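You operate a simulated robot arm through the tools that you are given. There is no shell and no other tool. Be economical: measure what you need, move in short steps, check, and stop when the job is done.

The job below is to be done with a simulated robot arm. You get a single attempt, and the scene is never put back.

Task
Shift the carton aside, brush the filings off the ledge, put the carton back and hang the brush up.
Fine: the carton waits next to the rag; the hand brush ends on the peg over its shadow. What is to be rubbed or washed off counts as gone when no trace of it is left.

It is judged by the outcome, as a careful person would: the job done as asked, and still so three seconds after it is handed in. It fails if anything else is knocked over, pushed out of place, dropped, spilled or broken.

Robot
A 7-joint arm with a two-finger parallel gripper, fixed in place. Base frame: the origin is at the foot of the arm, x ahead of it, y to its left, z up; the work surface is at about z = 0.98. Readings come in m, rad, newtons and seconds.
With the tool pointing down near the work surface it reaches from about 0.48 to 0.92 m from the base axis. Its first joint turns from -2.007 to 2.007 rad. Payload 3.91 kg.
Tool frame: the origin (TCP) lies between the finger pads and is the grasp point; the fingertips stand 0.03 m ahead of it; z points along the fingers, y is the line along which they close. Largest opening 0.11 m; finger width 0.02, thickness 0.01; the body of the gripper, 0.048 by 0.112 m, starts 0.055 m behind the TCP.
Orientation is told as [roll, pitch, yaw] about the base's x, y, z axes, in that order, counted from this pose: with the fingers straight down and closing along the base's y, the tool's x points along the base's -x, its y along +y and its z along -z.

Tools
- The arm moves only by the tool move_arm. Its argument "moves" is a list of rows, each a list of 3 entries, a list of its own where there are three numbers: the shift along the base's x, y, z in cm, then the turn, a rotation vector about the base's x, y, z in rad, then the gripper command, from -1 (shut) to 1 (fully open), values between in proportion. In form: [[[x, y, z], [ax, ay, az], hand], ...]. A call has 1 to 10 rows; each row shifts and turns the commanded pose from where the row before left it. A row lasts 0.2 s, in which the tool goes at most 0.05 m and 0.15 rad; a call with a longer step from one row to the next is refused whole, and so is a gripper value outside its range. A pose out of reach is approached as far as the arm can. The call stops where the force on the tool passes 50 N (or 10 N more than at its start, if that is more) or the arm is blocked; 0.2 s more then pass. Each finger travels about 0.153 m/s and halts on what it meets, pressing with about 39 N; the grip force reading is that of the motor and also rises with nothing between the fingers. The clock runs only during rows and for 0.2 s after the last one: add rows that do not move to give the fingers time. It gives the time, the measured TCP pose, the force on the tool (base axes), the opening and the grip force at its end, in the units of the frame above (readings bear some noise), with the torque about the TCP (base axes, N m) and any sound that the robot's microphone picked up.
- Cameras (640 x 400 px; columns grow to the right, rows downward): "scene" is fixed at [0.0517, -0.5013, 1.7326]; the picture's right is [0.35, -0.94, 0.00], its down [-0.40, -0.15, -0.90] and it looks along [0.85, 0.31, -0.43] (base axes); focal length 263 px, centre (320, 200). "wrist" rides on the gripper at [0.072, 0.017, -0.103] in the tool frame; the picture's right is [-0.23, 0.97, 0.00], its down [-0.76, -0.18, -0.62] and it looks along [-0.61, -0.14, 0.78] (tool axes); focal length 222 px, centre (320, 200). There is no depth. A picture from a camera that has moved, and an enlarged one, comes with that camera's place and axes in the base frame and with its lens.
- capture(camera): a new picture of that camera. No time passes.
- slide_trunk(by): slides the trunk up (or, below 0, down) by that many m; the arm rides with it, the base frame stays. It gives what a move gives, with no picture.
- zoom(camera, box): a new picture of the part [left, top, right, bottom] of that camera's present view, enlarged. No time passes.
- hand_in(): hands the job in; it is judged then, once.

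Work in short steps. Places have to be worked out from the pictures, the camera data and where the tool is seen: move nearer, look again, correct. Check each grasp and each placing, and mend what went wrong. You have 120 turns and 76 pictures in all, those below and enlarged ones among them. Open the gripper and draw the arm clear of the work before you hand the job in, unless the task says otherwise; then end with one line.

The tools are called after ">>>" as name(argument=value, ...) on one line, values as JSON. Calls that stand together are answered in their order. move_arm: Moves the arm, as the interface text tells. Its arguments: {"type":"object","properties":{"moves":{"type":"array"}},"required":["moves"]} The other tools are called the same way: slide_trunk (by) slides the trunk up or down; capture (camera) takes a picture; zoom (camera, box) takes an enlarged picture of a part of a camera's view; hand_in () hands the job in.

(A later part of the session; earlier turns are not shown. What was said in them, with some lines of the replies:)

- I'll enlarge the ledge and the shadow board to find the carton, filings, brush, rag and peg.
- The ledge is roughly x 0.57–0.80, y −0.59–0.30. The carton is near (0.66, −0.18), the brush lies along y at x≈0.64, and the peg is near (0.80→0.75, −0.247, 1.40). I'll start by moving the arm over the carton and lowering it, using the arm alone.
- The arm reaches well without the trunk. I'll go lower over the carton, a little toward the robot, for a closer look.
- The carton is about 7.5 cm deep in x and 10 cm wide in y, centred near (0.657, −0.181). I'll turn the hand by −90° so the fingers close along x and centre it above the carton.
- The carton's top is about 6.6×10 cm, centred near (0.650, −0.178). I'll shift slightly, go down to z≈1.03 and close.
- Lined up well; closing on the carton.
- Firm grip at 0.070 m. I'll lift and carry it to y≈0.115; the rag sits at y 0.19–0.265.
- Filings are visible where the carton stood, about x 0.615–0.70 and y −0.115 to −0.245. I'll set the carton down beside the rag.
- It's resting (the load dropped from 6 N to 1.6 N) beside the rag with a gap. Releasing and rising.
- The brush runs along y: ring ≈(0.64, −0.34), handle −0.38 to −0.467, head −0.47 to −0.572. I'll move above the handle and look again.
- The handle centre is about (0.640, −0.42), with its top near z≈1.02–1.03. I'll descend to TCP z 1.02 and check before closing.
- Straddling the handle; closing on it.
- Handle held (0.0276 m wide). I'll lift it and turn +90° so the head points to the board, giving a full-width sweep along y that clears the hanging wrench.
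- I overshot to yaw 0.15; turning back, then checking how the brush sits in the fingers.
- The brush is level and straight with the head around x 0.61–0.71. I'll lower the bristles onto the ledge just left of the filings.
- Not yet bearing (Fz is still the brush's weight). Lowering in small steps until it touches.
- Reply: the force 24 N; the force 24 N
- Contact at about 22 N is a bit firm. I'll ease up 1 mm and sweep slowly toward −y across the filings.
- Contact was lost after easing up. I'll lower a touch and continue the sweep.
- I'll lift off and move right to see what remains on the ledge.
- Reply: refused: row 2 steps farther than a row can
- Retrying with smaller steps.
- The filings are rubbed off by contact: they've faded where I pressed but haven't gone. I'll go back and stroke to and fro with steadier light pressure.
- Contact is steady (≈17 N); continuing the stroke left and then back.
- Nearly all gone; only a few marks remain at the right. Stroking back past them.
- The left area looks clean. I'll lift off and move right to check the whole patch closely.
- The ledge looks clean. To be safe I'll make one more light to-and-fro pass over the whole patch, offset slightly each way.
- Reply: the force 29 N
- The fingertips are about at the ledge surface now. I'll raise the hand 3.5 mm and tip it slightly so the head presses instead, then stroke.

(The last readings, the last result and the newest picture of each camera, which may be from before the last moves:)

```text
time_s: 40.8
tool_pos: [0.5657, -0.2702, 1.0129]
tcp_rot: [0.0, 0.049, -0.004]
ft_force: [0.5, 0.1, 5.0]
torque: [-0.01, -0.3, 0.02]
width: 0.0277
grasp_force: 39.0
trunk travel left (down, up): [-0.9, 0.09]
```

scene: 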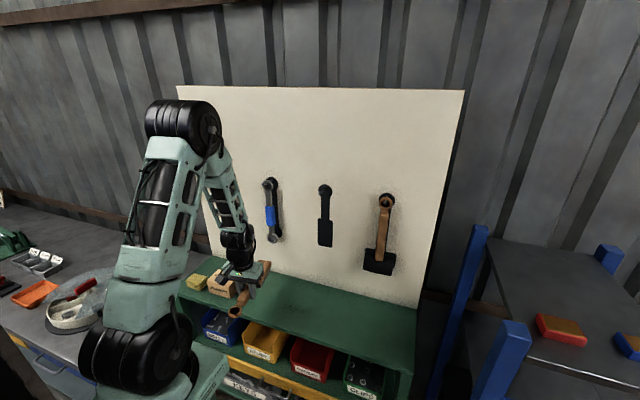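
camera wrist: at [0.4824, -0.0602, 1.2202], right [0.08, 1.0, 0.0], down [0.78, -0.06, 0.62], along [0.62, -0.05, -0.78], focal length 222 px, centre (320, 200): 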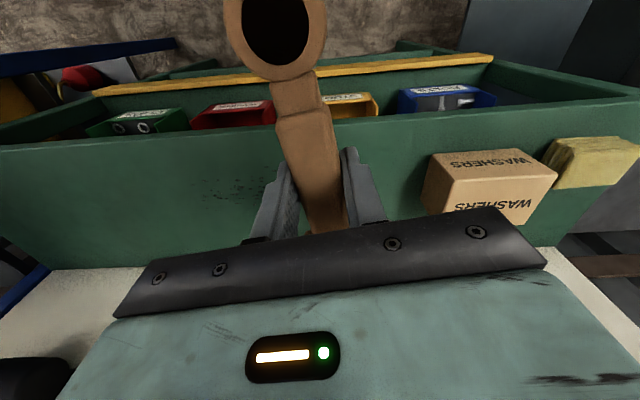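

The bristles are bearing lightly again. I'll add a little tilt and stroke left.

>>> move_arm(moves=[[[0, 2, 0], [0, 0.012, 0], -1], [[0, 2, 0], [0, 0, 0], -1], [[0, 2, 0], [0, 0, 0], -1], [[0, 2, 0], [0, 0, 0], -1], [[0, 2, 0], [0, 0, 0], -1], [[0, 2, 0], [0, 0, 0], -1], [[0, 2, 0], [0, 0, 0], -1], [[0, 2, 0], [0, 0, 0], -1], [[0, 2, 0], [0, 0, 0], -1]])

>>> move_arm(moves=[[[-1.2, 0, 0], [0, 0, 0], -1], [[-0.3, -2, 0], [0, 0.012, 0], -1], [[0, -2, 0], [0, 0, 0], -1], [[0, -2, 0], [0, 0, 0], -1], [[0, -2, 0], [0, 0, 0], -1], [[0, -2, 0], [0, 0, 0], -1], [[0, -2, 0], [0, 0, 0], -1], [[0, -2, 0], [0, 0, 0], -1], [[0, -2, 0], [0, 0, 0], -1], [[0, -2, 0], [0, 0, 0], -1]])

>>> move_arm(moves=[[[0, 0, 3], [0, -0.07, 0], -1], [[0, -3, 3], [0, 0, 0], -1], [[0, -4, 2], [0, 0, 0], -1], [[0, -4, 0], [0, 0, 0], -1]])

>>> zoom(camera="scene", box=[265, 275, 345, 325])

>>> capture(camera="wrist")

```text
time_s: 42.8
tool_pos: [0.5667, -0.0908, 1.0134]
tcp_rot: [0.0, 0.06, -0.004]
ft_force: [-0.4, -1.9, 14.5]
torque: [-0.05, -0.77, -0.11]
width: 0.0277
grasp_force: 39.4
trunk travel left (down, up): [-0.9, 0.09]
```

```text
time_s: 45.0
tool_pos: [0.5493, -0.2708, 1.0136]
tcp_rot: [0.0, 0.075, -0.005]
ft_force: [1.1, 0.8, -1.5]
torque: [-0.01, 0.07, -0.01]
width: 0.0275
grasp_force: 39.5
trunk travel left (down, up): [-0.9, 0.09]
```

```text
time_s: 46.0
tool_pos: [0.5515, -0.3831, 1.0928]
tcp_rot: [0.0, 0.003, -0.003]
ft_force: [0.7, 0.4, -2.0]
torque: [-0.06, 0.1, -0.05]
width: 0.0276
grasp_force: 39.1
trunk travel left (down, up): [-0.9, 0.09]
```

```text
8.00 times, centred on (305, 300) of scene
camera zoom: at [0.0517, -0.5013, 1.7326], right [0.35, -0.94, 0.0], down [-0.4, -0.15, -0.9], along [0.85, 0.31, -0.43], focal length 2103 px, centre (440, -600)
```

zoom: 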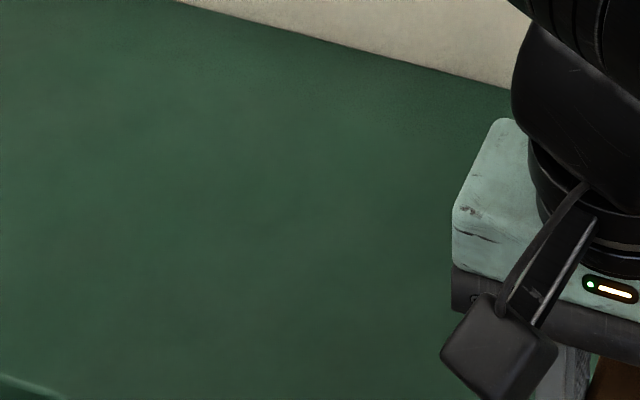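

```text
38 pictures are left
camera wrist: at [0.4807, -0.3642, 1.1949], right [0.23, 0.97, 0.0], down [0.76, -0.18, 0.62], along [0.6, -0.14, -0.78], focal length 222 px, centre (320, 200)
```

wrist: 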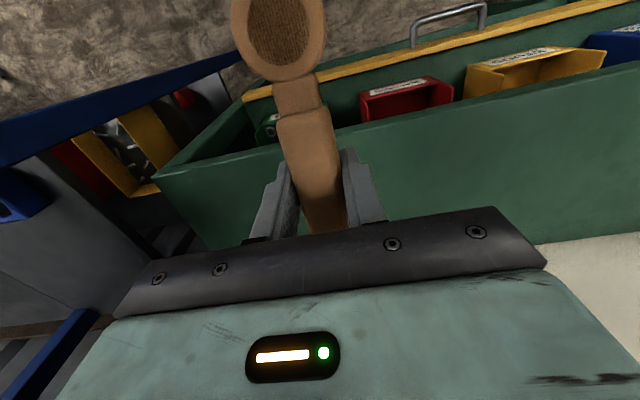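

Clean with no trace. Next is hanging the brush. I need the ring up and the tool pointing at the board, so I'll raise and yaw to see how far the wrist turns.

>>> move_arm(moves=[[[0, 2, 4], [0, 0, -0.15], -1], [[0, 2, 4], [0, 0, -0.15], -1], [[0, 2, 4], [0, 0, -0.15], -1], [[0, 2, 4], [0, 0, -0.15], -1], [[0, 1, 3], [0, 0, -0.15], -1], [[0, 0, 0], [0, 0, -0.15], -1], [[0, 0, 0], [0, 0, -0.15], -1], [[0, 0, 0], [0, 0, -0.15], -1], [[0, 0, 0], [0, 0, -0.15], -1], [[0, 0, 0], [0, 0, -0.15], -1]])

>>> move_arm(moves=[[[0, 0, 0], [0, 0, -0.15], -1], [[0, 0, 0], [0, 0, -0.15], -1], [[0, 0, 0], [0, 0, -0.15], -1], [[0, 0, 0], [0, 0, -0.15], -1], [[0, 0, 0], [0, 0, -0.15], -1], [[0, 0, 0], [0, 0, -0.15], -1], [[0, 0, 0], [0, 0, -0.15], -1], [[0, 0, 0], [0, 0, -0.15], -1], [[0, 0, 0], [0, 0, -0.15], -1], [[0, 0, 0], [0, 0, -0.15], -1]])

```text
time_s: 48.2
tool_pos: [0.552, -0.291, 1.2824]
tcp_rot: [-0.001, 0.004, -1.505]
ft_force: [1.2, -0.1, -2.0]
torque: [0.07, 0.0, 0.0]
width: 0.0275
grasp_force: 39.5
trunk travel left (down, up): [-0.9, 0.09]
```

```text
time_s: 50.4
tool_pos: [0.5504, -0.2914, 1.2821]
tcp_rot: [0.0, 0.004, -3.002]
ft_force: [-0.6, 0.0, -0.8]
torque: [0.0, -0.08, 0.0]
width: 0.0277
grasp_force: 38.5
trunk travel left (down, up): [-0.9, 0.09]
```

The wrist reaches yaw ≈ −3.0. I'll finish the yaw and then pitch the tool up toward the board.

>>> move_arm(moves=[[[0, 0, 0], [0, 0, -0.14], -1], [[0.5, 0.4, 0.5], [0, -0.15, 0], -1], [[0.5, 0.4, 0.5], [0, -0.15, 0], -1], [[0.5, 0.4, 0.5], [0, -0.15, 0], -1], [[0.5, 0.4, 0.5], [0, -0.15, 0], -1], [[0.5, 0.4, 0.5], [0, -0.15, 0], -1], [[0.5, 0.4, 0.5], [0, -0.15, 0], -1]])

>>> capture(camera="scene")

```text
time_s: 52.0
tool_pos: [0.5868, -0.2726, 1.316]
tcp_rot: [0.0, 0.902, 3.138]
ft_force: [0.6, 0.2, -1.7]
torque: [-0.03, -0.08, -0.02]
width: 0.0276
grasp_force: 38.7
out of reach, approached as far as the arm can: row 7
trunk travel left (down, up): [-0.9, 0.09]
```

```text
37 pictures are left
```

scene: 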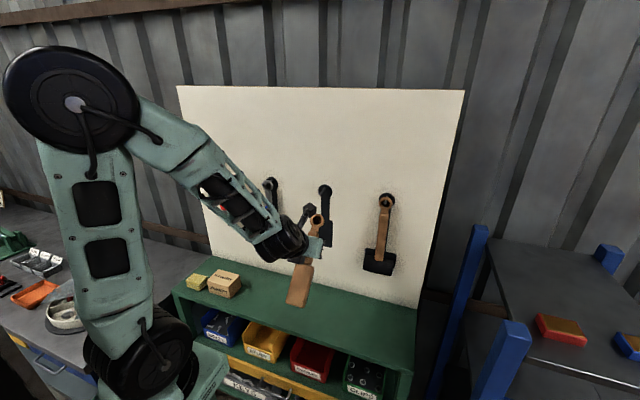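

The wrist is nearly straight because the elbow is high, so it can't pitch further. The trunk should come down to level the forearm: first I'll raise the hand away from the board, then lower the trunk in steps and watch.

>>> move_arm(moves=[[[-0.5, 0, 4], [0, 0, 0], -1], [[-0.5, 0, 4], [0, 0, 0], -1], [[-0.5, 0, 4], [0, 0, 0], -1], [[0, 0, 4], [0, 0, 0], -1]])

>>> slide_trunk(by=-0.12)

>>> capture(camera="scene")

```text
time_s: 53.0
tool_pos: [0.574, -0.2716, 1.4736]
tcp_rot: [-0.002, 0.903, 3.14]
ft_force: [-1.6, -2.3, -1.9]
torque: [0.06, -0.08, 0.07]
width: 0.0275
grasp_force: 38.4
trunk travel left (down, up): [-0.9, 0.09]
```

```text
time_s: 54.5
tool_pos: [0.5756, -0.2709, 1.3557]
tcp_rot: [-0.001, 0.903, 3.14]
ft_force: [-0.4, 0.5, -2.0]
torque: [-0.01, -0.06, -0.01]
width: 0.0274
grasp_force: 39.6
trunk travel left (down, up): [-0.78, 0.21]
```

```text
36 pictures are left
```

scene: 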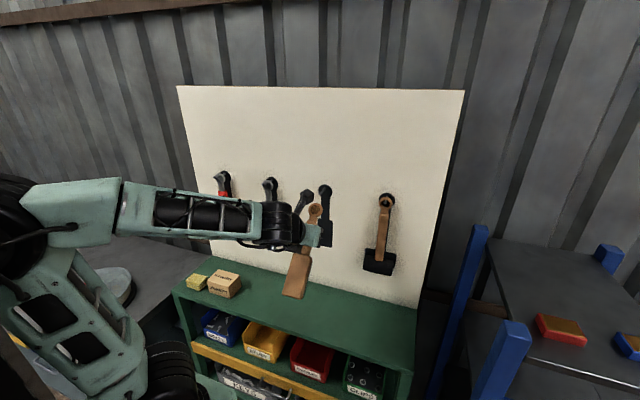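

The forearm is now about level. Trying the remaining pitch.

>>> move_arm(moves=[[[0.5, 0.3, 0], [0, -0.15, 0], -1], [[0.5, 0.3, 0], [0, -0.15, 0], -1], [[0.5, 0.3, 0], [0, -0.15, 0], -1], [[0.5, 0.3, 0], [0, -0.15, 0], -1], [[0.5, 0.3, 0], [0, -0.07, 0], -1]])

>>> capture(camera="scene")

>>> capture(camera="wrist")

```text
time_s: 55.7
tool_pos: [0.6099, -0.264, 1.3602]
tcp_rot: [-2.617, 1.57, 0.526]
ft_force: [-0.8, -0.2, -0.5]
torque: [-0.06, -0.01, -0.02]
width: 0.0274
grasp_force: 39.3
out of reach, approached as far as the arm can: row 1, 4, 5
trunk travel left (down, up): [-0.78, 0.21]
```

```text
35 pictures are left
```

scene: 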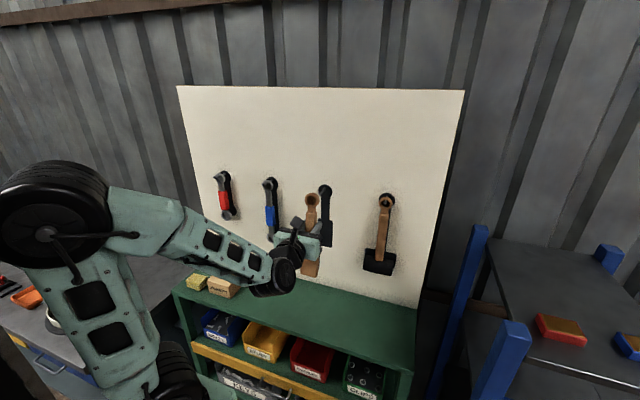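

```text
34 pictures are left
camera wrist: at [0.5073, -0.2812, 1.4314], right [0.0, -0.97, -0.23], down [-0.62, 0.18, -0.76], along [0.78, 0.14, -0.61], focal length 222 px, centre (320, 200)
```

wrist: 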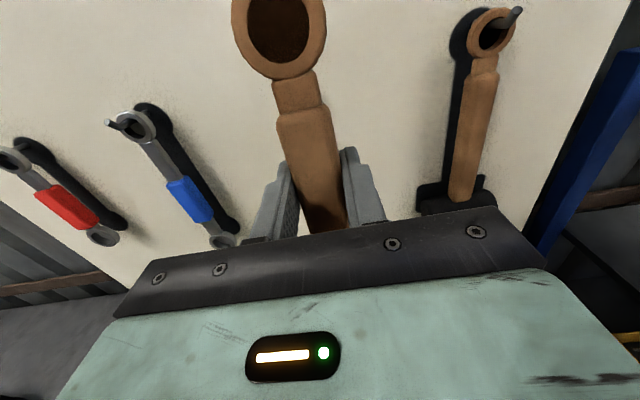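

The tool is now horizontal and the brush upright, with its ring at about TCP + (0.01, −0.002, +0.072). I'll bring the ring in front of the peg tip, estimated at (0.746, −0.247, 1.406).

>>> move_arm(moves=[[[2, 0.5, -1], [0, 0, 0], -1], [[2, 0.5, -1], [0, 0, 0], -1], [[2, 0.5, -0.5], [0, 0, 0], -1], [[1.5, 0.3, 0], [0, 0, 0], -1], [[0, 0, 0], [0, 0, 0], -1]])

>>> zoom(camera="scene", box=[280, 160, 376, 220])

>>> capture(camera="wrist")

```text
time_s: 56.9
tool_pos: [0.6856, -0.2465, 1.3369]
tcp_rot: [-2.663, 1.57, 0.479]
ft_force: [1.1, -0.6, -1.3]
torque: [-0.04, -0.03, 0.04]
width: 0.0279
grasp_force: 38.9
trunk travel left (down, up): [-0.78, 0.21]
```

```text
6.67 times, centred on (328, 190) of scene
camera zoom: at [0.0517, -0.5013, 1.7326], right [0.35, -0.94, 0.0], down [-0.4, -0.15, -0.9], along [0.85, 0.31, -0.43], focal length 1753 px, centre (267, 267)
```

zoom: 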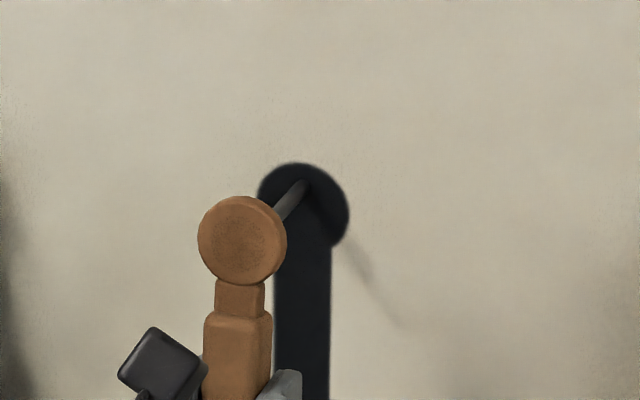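

```text
32 pictures are left
camera wrist: at [0.5832, -0.2637, 1.4074], right [0.0, -0.97, -0.23], down [-0.62, 0.18, -0.76], along [0.78, 0.14, -0.61], focal length 222 px, centre (320, 200)
```

wrist: 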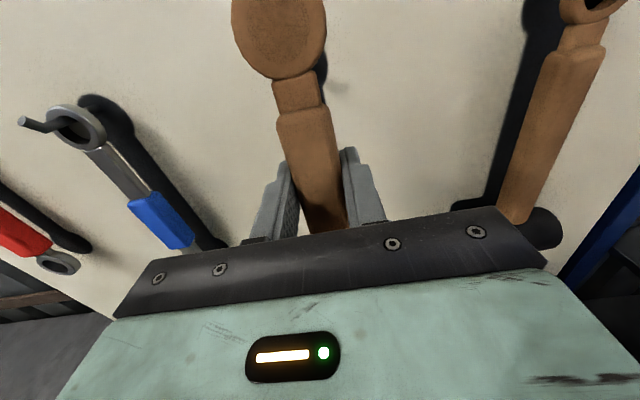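

The ring centre projects to about (0.705, −0.248, 1.409), in line with the peg tip. I'll advance slowly, watching the force.

>>> move_arm(moves=[[[1, 0, 0], [0, 0, 0], -1], [[1, 0, 0], [0, 0, 0], -1], [[1, 0, 0], [0, 0, 0], -1], [[1, 0, 0], [0, 0, 0], -1]])

>>> zoom(camera="scene", box=[280, 160, 376, 220])

```text
time_s: 57.9
tool_pos: [0.7261, -0.2489, 1.3353]
tcp_rot: [-2.643, 1.568, 0.499]
ft_force: [-0.3, -0.3, -1.0]
torque: [-0.02, 0.02, -0.02]
width: 0.0275
grasp_force: 39.0
trunk travel left (down, up): [-0.78, 0.21]
```

```text
6.67 times, centred on (328, 190) of scene
camera zoom: at [0.0517, -0.5013, 1.7326], right [0.35, -0.94, 0.0], down [-0.4, -0.15, -0.9], along [0.85, 0.31, -0.43], focal length 1753 px, centre (267, 267)
```

zoom: 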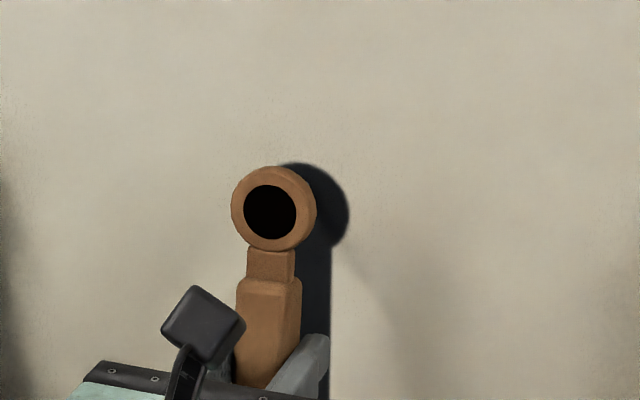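

The ring has reached the tip region with no contact. I'll enlarge to see whether the tip is in the hole.

>>> zoom(camera="scene", box=[308, 180, 340, 200])

>>> move_arm(moves=[[[0.8, 0, 0], [0, 0, 0], -1], [[0.7, 0, 0], [0, 0, 0], -1]])

>>> zoom(camera="scene", box=[300, 175, 348, 205])

```text
16.00 times, centred on (324, 190) of scene
camera zoom: at [0.0517, -0.5013, 1.7326], right [0.35, -0.94, 0.0], down [-0.4, -0.15, -0.9], along [0.85, 0.31, -0.43], focal length 4206 px, centre (256, 360)
```

zoom: 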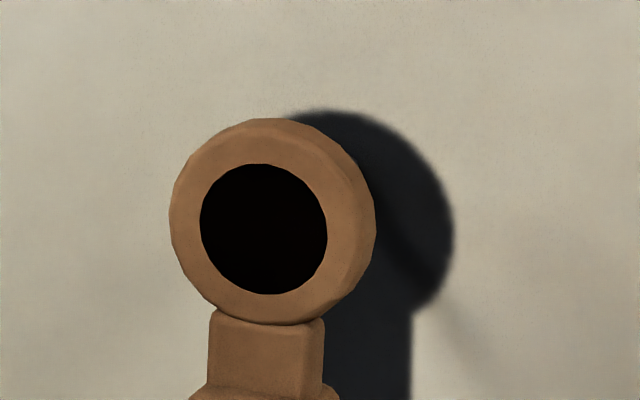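

```text
time_s: 58.5
tool_pos: [0.7383, -0.2469, 1.3347]
tcp_rot: [-1.523, 1.568, 1.618]
ft_force: [-16.7, -2.6, -12.8]
torque: [0.07, -0.94, 0.09]
width: 0.0277
grasp_force: 39.1
trunk travel left (down, up): [-0.78, 0.21]
```

```text
13.33 times, centred on (324, 190) of scene
camera zoom: at [0.0517, -0.5013, 1.7326], right [0.35, -0.94, 0.0], down [-0.4, -0.15, -0.9], along [0.85, 0.31, -0.43], focal length 3505 px, centre (267, 333)
```

zoom: 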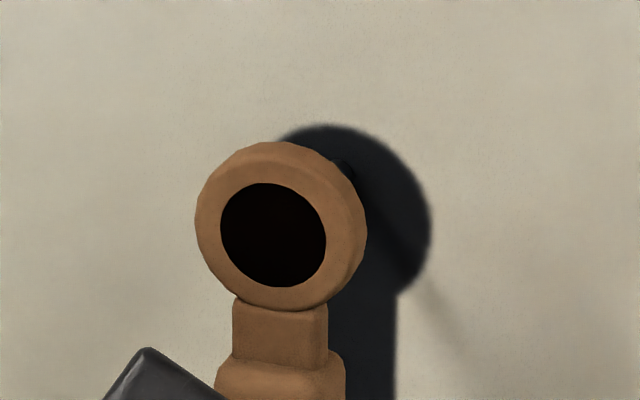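

Contact at the ring pushes it back (−x) and down, so the hole is too high for the upward-sloping peg. I'll back off 1 cm, drop 5 mm and advance again.

>>> move_arm(moves=[[[-1, 0, 0], [0, 0, 0], -1], [[0, 0, -0.5], [0, 0, 0], -1], [[0.5, 0, 0], [0, 0, 0], -1], [[0.5, 0, 0], [0, 0, 0], -1]])

>>> zoom(camera="scene", box=[300, 175, 348, 205])

```text
time_s: 59.5
tool_pos: [0.7394, -0.2456, 1.3306]
tcp_rot: [-2.861, 1.568, 0.28]
ft_force: [-0.5, -0.7, -0.5]
torque: [0.04, 0.0, 0.0]
width: 0.0274
grasp_force: 38.4
trunk travel left (down, up): [-0.78, 0.21]
```

```text
13.33 times, centred on (324, 190) of scene
camera zoom: at [0.0517, -0.5013, 1.7326], right [0.35, -0.94, 0.0], down [-0.4, -0.15, -0.9], along [0.85, 0.31, -0.43], focal length 3505 px, centre (267, 333)
```

zoom: 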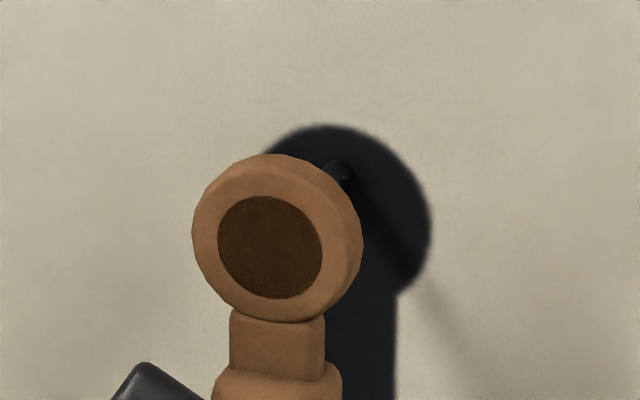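

No force at the same depth now. Advancing further in small steps.

>>> move_arm(moves=[[[0.5, 0, 0], [0, 0, 0], -1], [[0.5, 0, 0], [0, 0, 0], -1]])

>>> zoom(camera="scene", box=[300, 175, 348, 205])

```text
time_s: 60.1
tool_pos: [0.7507, -0.2465, 1.3304]
tcp_rot: [-2.51, 1.568, 0.63]
ft_force: [0.0, 0.5, -0.8]
torque: [-0.01, 0.02, 0.0]
width: 0.0277
grasp_force: 39.3
trunk travel left (down, up): [-0.78, 0.21]
```

```text
13.33 times, centred on (324, 190) of scene
camera zoom: at [0.0517, -0.5013, 1.7326], right [0.35, -0.94, 0.0], down [-0.4, -0.15, -0.9], along [0.85, 0.31, -0.43], focal length 3505 px, centre (267, 333)
```

zoom: 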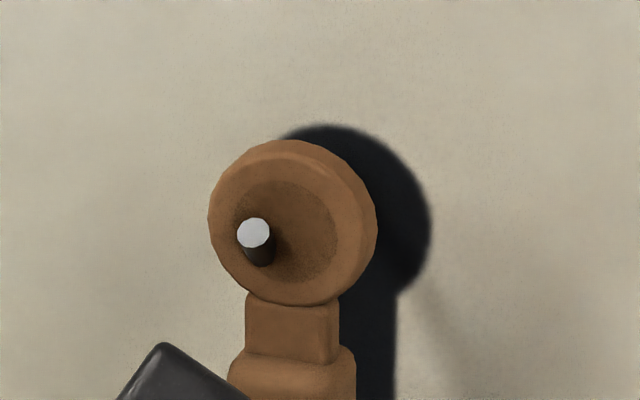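

The peg tip now shows through the hole. I'll centre 3 mm to +y and go in a bit more.

>>> move_arm(moves=[[[0, 0.3, 0], [0, 0, 0], -1], [[0.5, 0, 0], [0, 0, 0], -1], [[0.5, 0, 0], [0, 0, 0], -1]])

>>> zoom(camera="scene", box=[290, 175, 370, 225])

```text
time_s: 60.9
tool_pos: [0.7612, -0.2428, 1.3301]
tcp_rot: [-2.705, 1.568, 0.438]
ft_force: [-0.3, 0.2, -1.0]
torque: [0.01, 0.04, -0.02]
width: 0.0274
grasp_force: 38.4
trunk travel left (down, up): [-0.78, 0.21]
```

```text
8.00 times, centred on (330, 200) of scene
camera zoom: at [0.0517, -0.5013, 1.7326], right [0.35, -0.94, 0.0], down [-0.4, -0.15, -0.9], along [0.85, 0.31, -0.43], focal length 2103 px, centre (240, 200)
```

zoom: 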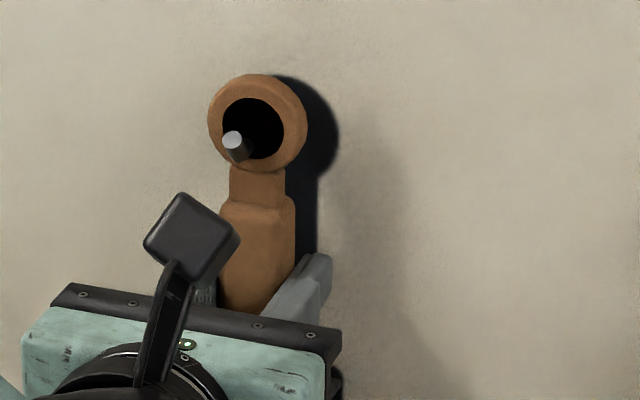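

Well on the peg (fingertips ≈1 cm from the board). I'll lower until the ring bears on the peg.

>>> move_arm(moves=[[[0, 0, -0.3], [0, 0, 0], -1], [[0, 0, -0.3], [0, 0, 0], -1], [[0, 0, 0], [0, 0, 0], -1]])

>>> zoom(camera="scene", box=[290, 175, 370, 225])

```text
time_s: 61.7
tool_pos: [0.7621, -0.2436, 1.3242]
tcp_rot: [-2.702, 1.569, 0.443]
ft_force: [0.6, 0.2, -1.2]
torque: [0.02, 0.04, 0.02]
width: 0.0273
grasp_force: 38.9
trunk travel left (down, up): [-0.78, 0.21]
```

```text
8.00 times, centred on (330, 200) of scene
camera zoom: at [0.0517, -0.5013, 1.7326], right [0.35, -0.94, 0.0], down [-0.4, -0.15, -0.9], along [0.85, 0.31, -0.43], focal length 2103 px, centre (240, 200)
```

zoom: 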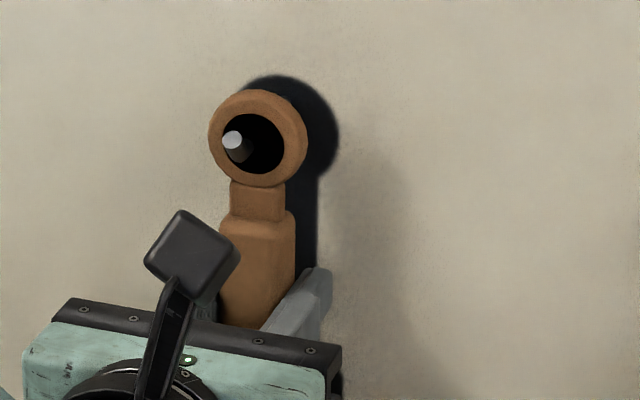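

The peg is mid-hole; lowering further with a 2 mm nudge to +y.

>>> move_arm(moves=[[[0, 0.2, -0.2], [0, 0, 0], -1], [[0, 0, -0.2], [0, 0, 0], -1], [[0, 0, 0], [0, 0, 0], -1]])

>>> move_arm(moves=[[[0, 0, -0.15], [0, 0, 0], -1], [[0, 0, 0], [0, 0, 0], -1]])

>>> zoom(camera="scene", box=[290, 175, 370, 225])

```text
time_s: 62.5
tool_pos: [0.7631, -0.2415, 1.3191]
tcp_rot: [-2.738, 1.57, 0.404]
ft_force: [-0.3, -0.8, -1.3]
torque: [0.02, -0.01, -0.01]
width: 0.0276
grasp_force: 39.2
trunk travel left (down, up): [-0.78, 0.21]
```

```text
time_s: 63.1
tool_pos: [0.7615, -0.2418, 1.3175]
tcp_rot: [-2.689, 1.568, 0.452]
ft_force: [-0.1, -0.7, -1.6]
torque: [0.01, 0.01, -0.02]
width: 0.0276
grasp_force: 38.8
trunk travel left (down, up): [-0.78, 0.21]
```

```text
8.00 times, centred on (330, 200) of scene
camera zoom: at [0.0517, -0.5013, 1.7326], right [0.35, -0.94, 0.0], down [-0.4, -0.15, -0.9], along [0.85, 0.31, -0.43], focal length 2103 px, centre (240, 200)
```

zoom: 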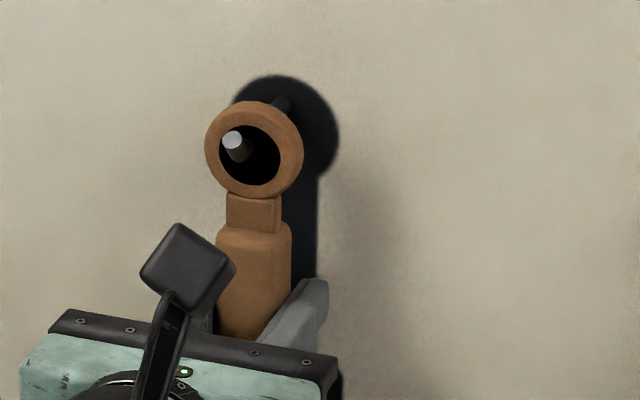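

Close to resting. Lowering a couple of millimetres more.

>>> move_arm(moves=[[[0, 0, -0.15], [0, 0, 0], -1], [[0, 0, -0.15], [0, 0, 0], -1], [[0, 0, 0], [0, 0, 0], -1]])

>>> zoom(camera="scene", box=[290, 175, 370, 225])

```text
time_s: 63.9
tool_pos: [0.7611, -0.2421, 1.3163]
tcp_rot: [-2.649, 1.57, 0.497]
ft_force: [0.7, -0.1, -1.9]
torque: [0.0, 0.02, -0.03]
width: 0.0272
grasp_force: 38.9
trunk travel left (down, up): [-0.78, 0.21]
```

```text
8.00 times, centred on (330, 200) of scene
camera zoom: at [0.0517, -0.5013, 1.7326], right [0.35, -0.94, 0.0], down [-0.4, -0.15, -0.9], along [0.85, 0.31, -0.43], focal length 2103 px, centre (240, 200)
```

zoom: 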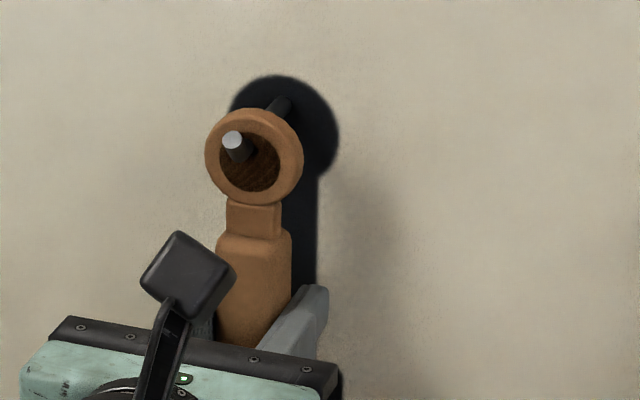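

>>> move_arm(moves=[[[0, 0, -0.15], [0, 0, 0], -1], [[0, 0, 0], [0, 0, 0], -1]])

>>> move_arm(moves=[[[0, 0, -0.15], [0, 0, 0], -1], [[0, 0, 0], [0, 0, 0], -1]])

```text
time_s: 64.5
tool_pos: [0.7595, -0.2414, 1.3142]
tcp_rot: [-2.684, 1.569, 0.459]
ft_force: [0.1, 0.3, -1.4]
torque: [0.07, 0.03, -0.04]
width: 0.0276
grasp_force: 38.3
trunk travel left (down, up): [-0.78, 0.21]
```

```text
time_s: 65.1
tool_pos: [0.7605, -0.2411, 1.3141]
tcp_rot: [-2.974, 1.567, 0.171]
ft_force: [4.2, -0.8, 5.5]
torque: [0.02, 0.27, 0.0]
width: 0.0275
grasp_force: 39.1
trunk travel left (down, up): [-0.78, 0.21]
```

The ring now bears on the peg (+5.5 N). I'll open the fingers gently and check.

>>> move_arm(moves=[[[0, 0, 0], [0, 0, 0], -0.35], [[0, 0, 0], [0, 0, 0], 0.1], [[0, 0, 0], [0, 0, 0], 0.1], [[0, 0, 0], [0, 0, 0], 0.1]])

>>> zoom(camera="scene", box=[280, 165, 392, 235])

```text
time_s: 66.1
tool_pos: [0.7607, -0.2432, 1.3143]
tcp_rot: [-2.758, 1.569, 0.386]
ft_force: [0.1, -0.1, 0.1]
torque: [-0.03, -0.02, -0.03]
width: 0.0603
grasp_force: 0.1
trunk travel left (down, up): [-0.78, 0.21]
```

```text
5.71 times, centred on (336, 200) of scene
camera zoom: at [0.0517, -0.5013, 1.7326], right [0.35, -0.94, 0.0], down [-0.4, -0.15, -0.9], along [0.85, 0.31, -0.43], focal length 1502 px, centre (229, 200)
```

zoom: 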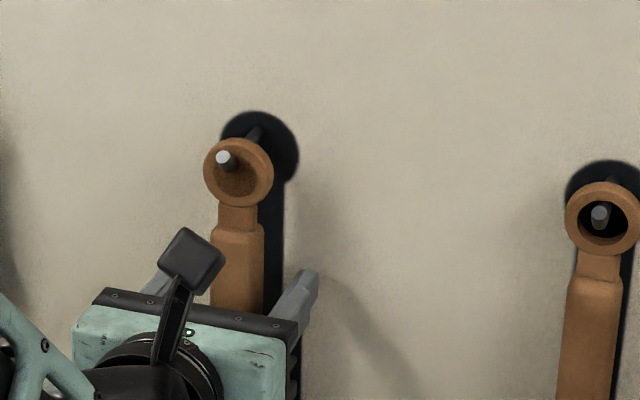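

The brush hangs on its own. Withdrawing straight back, keeping the hand level.

>>> move_arm(moves=[[[-1.5, 0, 0], [0, 0, 0], 0.1], [[-2, 0, 0], [0, 0, 0], 0.1], [[-3, 0, 0], [0, 0, 0], 0.1], [[-3, 0, 0], [0, 0, 0], 0.1], [[-3, 0, 0], [0, 0, 0], 0.1]])

>>> capture(camera="scene")

>>> capture(camera="wrist")

```text
time_s: 67.3
tool_pos: [0.6481, -0.2482, 1.3203]
tcp_rot: [-2.599, 1.57, 0.545]
ft_force: [-0.1, 0.0, 0.9]
torque: [0.02, 0.01, 0.01]
width: 0.0607
grasp_force: 0.2
out of reach, approached as far as the arm can: row 5
trunk travel left (down, up): [-0.78, 0.21]
```

```text
21 pictures are left
```

scene: 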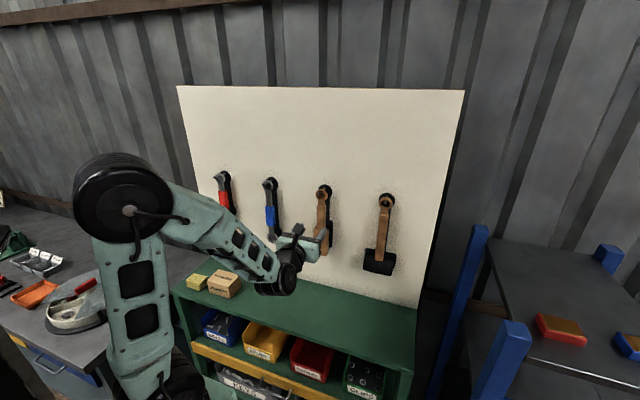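

```text
20 pictures are left
camera wrist: at [0.5458, -0.2646, 1.3899], right [0.0, -0.97, -0.23], down [-0.62, 0.18, -0.76], along [0.78, 0.14, -0.61], focal length 222 px, centre (320, 200)
```

wrist: 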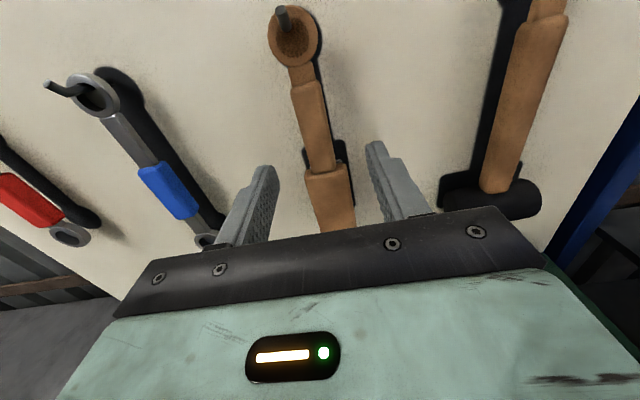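

The brush hangs over its shadow. Reversing the pitch to tool-down while drawing back from the board.

>>> move_arm(moves=[[[-0.5, 0, 0], [0, 0.15, 0], 0.1], [[-0.5, 0, 0], [0, 0.15, 0], 0.1], [[-0.5, 0, 0], [0, 0.15, 0], 0.1], [[-0.7, 0, 0], [0, 0.15, 0], 0.1], [[-0.7, 0, 0], [0, 0.15, 0], 0.1], [[-0.7, 0, 0], [0, 0.15, 0], 0.1], [[-0.7, 0, 0], [0, 0.15, 0], 0.1], [[-0.5, 0, 0], [0, 0.15, 0], 0.1], [[0, 0, 0], [0, 0.15, 0], 0.1], [[0, 0, 0], [0, 0.15, 0], 0.1]])

>>> capture(camera="scene")

```text
time_s: 69.5
tool_pos: [0.6006, -0.2504, 1.3197]
tcp_rot: [0.001, 0.072, 3.139]
ft_force: [-0.6, 0.8, 0.2]
torque: [-0.03, -0.04, -0.01]
width: 0.0607
grasp_force: 0.0
trunk travel left (down, up): [-0.78, 0.21]
```

```text
19 pictures are left
```

scene: 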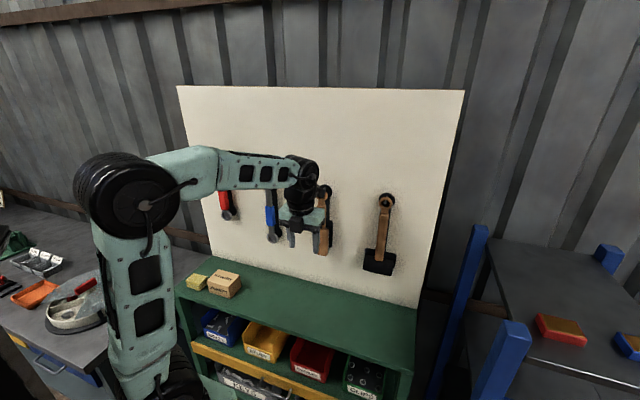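

Restoring the trunk height, then levelling and yawing back to −π/2 while moving over the carton.

>>> slide_trunk(by=0.12)

>>> move_arm(moves=[[[-0.5, 1, 0], [0, 0.073, 0], 0.8], [[-0.5, 3, 0], [0, 0, 0.15], 0.8], [[0, 4, 0], [0, 0, 0.15], 0.8], [[0, 4, 0], [0, 0, 0.15], 0.8], [[0, 4, 0], [0, 0, 0.15], 0.8], [[0, 4, 0], [0, 0, 0.15], 0.8], [[0, 4, 0], [0, 0, 0.15], 0.8], [[1, 4, 0], [0, 0, 0.15], 0.8], [[1, 4, 0], [0, 0, 0.15], 0.8], [[1, 4, 0], [0, 0, 0.15], 0.8]])

>>> move_arm(moves=[[[1, 0.3, -3], [0, 0, 0.15], 0.8], [[1, 0, -4], [0, 0, 0.07], 0.8], [[0.8, 0, -4], [0, 0, 0], 0.8], [[0, 0, -4], [0, 0, 0], 0.8], [[0, 0, -4], [0, 0, 0], 0.8], [[0, 0, -4], [0, 0, 0], 0.8], [[0, 0, -4], [0, 0, 0], 0.8]])

>>> capture(camera="scene")

```text
time_s: 71.0
tool_pos: [0.6007, -0.2482, 1.4399]
tcp_rot: [0.0, 0.074, 3.14]
ft_force: [-0.7, -0.1, -0.3]
torque: [0.01, -0.02, 0.0]
width: 0.0606
grasp_force: 0.1
trunk travel left (down, up): [-0.9, 0.09]
```

```text
time_s: 73.2
tool_pos: [0.6219, 0.1116, 1.4392]
tcp_rot: [-0.001, 0.001, -1.791]
ft_force: [-0.6, -0.3, 0.3]
torque: [0.04, -0.03, 0.01]
width: 0.0991
grasp_force: 0.0
trunk travel left (down, up): [-0.9, 0.09]
```

```text
time_s: 74.8
tool_pos: [0.6476, 0.1139, 1.169]
tcp_rot: [0.0, 0.0, -1.576]
ft_force: [-0.4, 0.0, 0.4]
torque: [0.02, -0.06, -0.01]
width: 0.0991
grasp_force: 0.0
trunk travel left (down, up): [-0.9, 0.09]
```

```text
18 pictures are left
```

scene: 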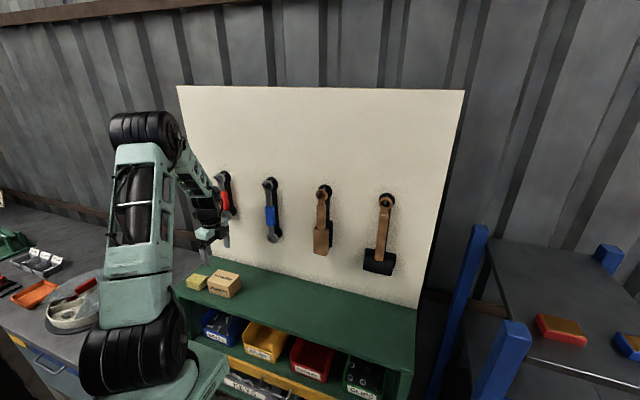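

Directly above the carton at the release position. Descending to the same grasp height and closing.

>>> move_arm(moves=[[[0.05, 0, -4], [0, 0, 0.005], 0.8], [[0, 0, -4], [0, 0, 0], 0.8], [[0, 0, -3], [0, 0, 0], 0.8], [[0, 0, -2.8], [0, 0, 0], 0.8], [[0, 0, 0], [0, 0, 0], 0], [[0, 0, 0], [0, 0, 0], -0.3], [[0, 0, 0], [0, 0, 0], -0.3]])

>>> zoom(camera="scene", box=[160, 220, 288, 300])

```text
time_s: 76.4
tool_pos: [0.6473, 0.1149, 1.033]
tcp_rot: [-0.002, -0.001, -1.569]
ft_force: [-0.2, -0.4, -0.5]
torque: [0.01, -0.02, -0.03]
width: 0.0698
grasp_force: 39.3
trunk travel left (down, up): [-0.9, 0.09]
```

```text
5.00 times, centred on (224, 260) of scene
camera zoom: at [0.0517, -0.5013, 1.7326], right [0.35, -0.94, 0.0], down [-0.4, -0.15, -0.9], along [0.85, 0.31, -0.43], focal length 1314 px, centre (800, -100)
```

zoom: 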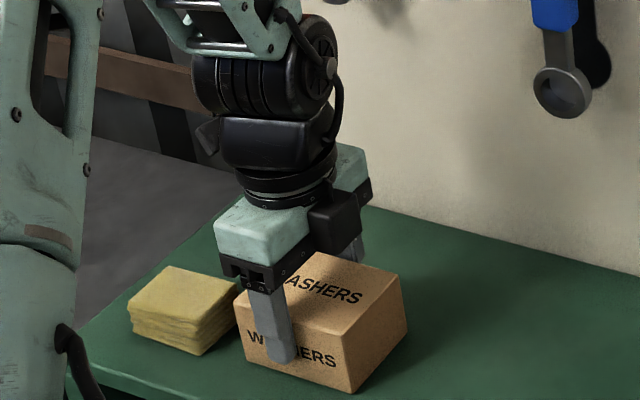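

Grasped (0.070 m). Lifting and carrying it back to the original spot (TCP 0.650, −0.176).

>>> move_arm(moves=[[[0, 0, 2], [0, 0, 0], -0.3], [[0, 0, 3], [0, 0, 0], -0.3], [[0.2, -4, 0], [0, 0, 0], -0.3], [[0, -4, 0], [0, 0, 0], -0.3], [[0, -4, 0], [0, 0, 0], -0.3], [[0, -4, 0], [0, 0, 0], -0.3], [[0, -4, 0], [0, 0, 0], -0.3], [[0, -4, 0], [0, 0, 0], -0.3], [[0, -4, 0], [0, 0, 0], -0.3], [[0, -1.05, 0], [0, 0, 0], -0.3]])

>>> move_arm(moves=[[[0, 0, -2.5], [0, 0, 0], -0.3], [[0, 0, -1.5], [0, 0, 0], -0.3], [[0, 0, -0.7], [0, 0, 0], -0.3], [[0, 0, -0.3], [0, 0, 0], -0.3], [[0, 0, 0], [0, 0, 0], -0.3]])

>>> zoom(camera="scene", box=[220, 220, 380, 320])

```text
time_s: 78.6
tool_pos: [0.6513, -0.1784, 1.0815]
tcp_rot: [-0.002, 0.003, -1.569]
ft_force: [0.5, -0.2, -4.3]
torque: [0.03, 0.0, 0.0]
width: 0.0697
grasp_force: 38.9
trunk travel left (down, up): [-0.9, 0.09]
```

```text
time_s: 79.8
tool_pos: [0.6514, -0.1767, 1.0322]
tcp_rot: [0.003, 0.003, -1.57]
ft_force: [-0.3, 1.3, 21.3]
torque: [-0.27, 0.99, -0.12]
width: 0.07
grasp_force: 38.6
trunk travel left (down, up): [-0.9, 0.09]
```

```text
4.00 times, centred on (300, 270) of scene
camera zoom: at [0.0517, -0.5013, 1.7326], right [0.35, -0.94, 0.0], down [-0.4, -0.15, -0.9], along [0.85, 0.31, -0.43], focal length 1052 px, centre (400, -80)
```

zoom: 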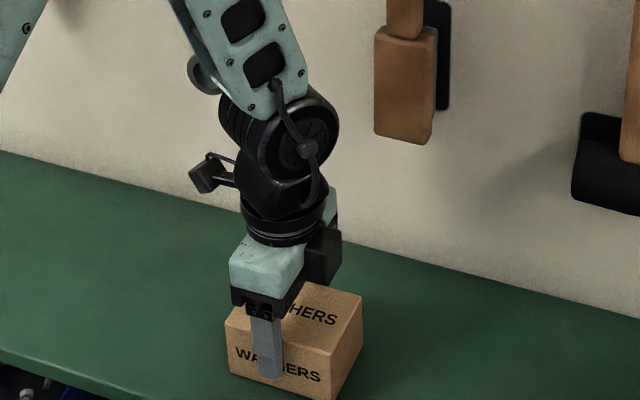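

Down and pressing a little; I'll ease up 1 mm, nudge −1 mm in x, release, and rise clear.

>>> move_arm(moves=[[[-0.12, 0, 0.12], [0, 0, 0], -0.3], [[0, 0, 0], [0, 0, 0], 0.1], [[0, 0, 0], [0, 0, 0], 0.8], [[0, 0, 0], [0, 0, 0], 0.8], [[0, 0, 3], [0, 0, 0], 0.8], [[0, 0, 4], [0, 0, 0], 0.8], [[0, 0, 4], [0, 0, 0], 0.8], [[-1, 3, 3], [0, 0, 0], 0.8], [[-1, 4, 2], [0, 0, 0], 0.8], [[-1, 4, 2], [0, 0, 0], 1]])

>>> move_arm(moves=[[[-1, 4, 2], [0, 0, 0], 1], [[-1, 4, 2], [0, 0, 0], 1], [[-1, 3, 2], [0, 0, 0], 1], [[-1, 0, 2], [0, 0, 0], 1]])

>>> capture(camera="scene")

>>> zoom(camera="scene", box=[160, 240, 430, 400])

>>> zoom(camera="scene", box=[260, 160, 420, 260])

```text
time_s: 82.0
tool_pos: [0.6192, -0.0685, 1.2144]
tcp_rot: [-0.001, 0.002, -1.569]
ft_force: [-0.6, -0.2, 0.8]
torque: [0.06, 0.04, -0.03]
width: 0.11
grasp_force: 0.0
trunk travel left (down, up): [-0.9, 0.09]
```

```text
time_s: 83.0
tool_pos: [0.5807, 0.044, 1.2919]
tcp_rot: [-0.002, 0.0, -1.57]
ft_force: [-0.4, 0.2, 0.4]
torque: [-0.06, 0.04, 0.01]
width: 0.11
grasp_force: 0.1
trunk travel left (down, up): [-0.9, 0.09]
```

```text
15 pictures are left
```

scene: 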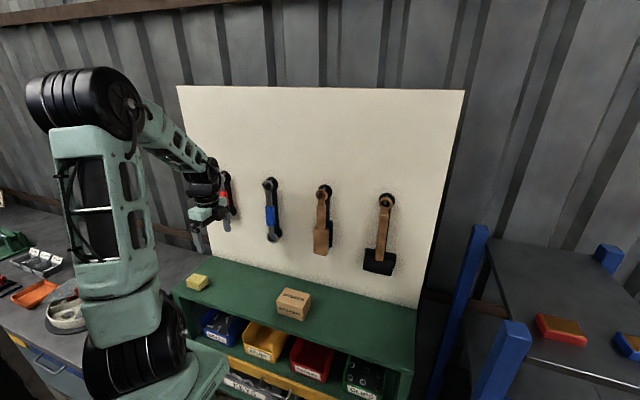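

```text
2.37 times, centred on (295, 320) of scene
camera zoom: at [0.0517, -0.5013, 1.7326], right [0.35, -0.94, 0.0], down [-0.4, -0.15, -0.9], along [0.85, 0.31, -0.43], focal length 623 px, centre (379, -84)
```

zoom: 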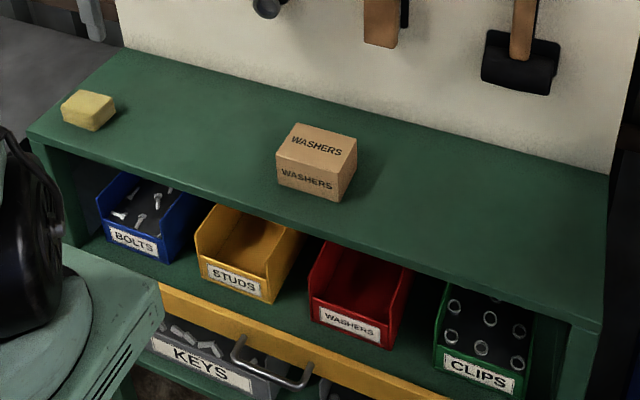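

```text
4.00 times, centred on (340, 210) of scene
camera zoom: at [0.0517, -0.5013, 1.7326], right [0.35, -0.94, 0.0], down [-0.4, -0.15, -0.9], along [0.85, 0.31, -0.43], focal length 1052 px, centre (240, 160)
```

zoom: 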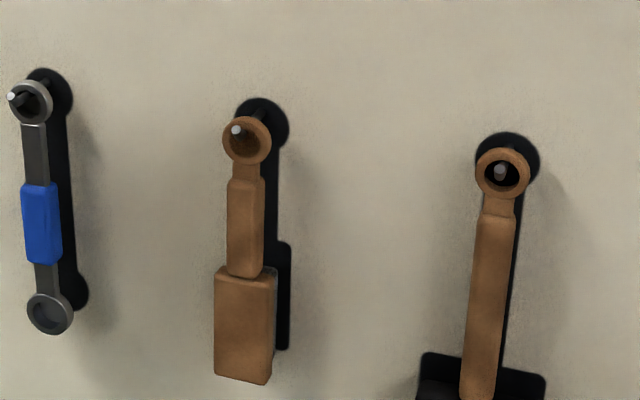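

The carton is back in its place, the ledge is clean, the brush hangs on its peg over the shadow, and the open gripper is clear. Handing in.

>>> hand_in()

```text
The job is handed in.
```

The job is handed in: the filings are brushed off with no trace visible, the carton is back where it stood to within a few millimetres, and the brush hangs on the peg over its shadow.
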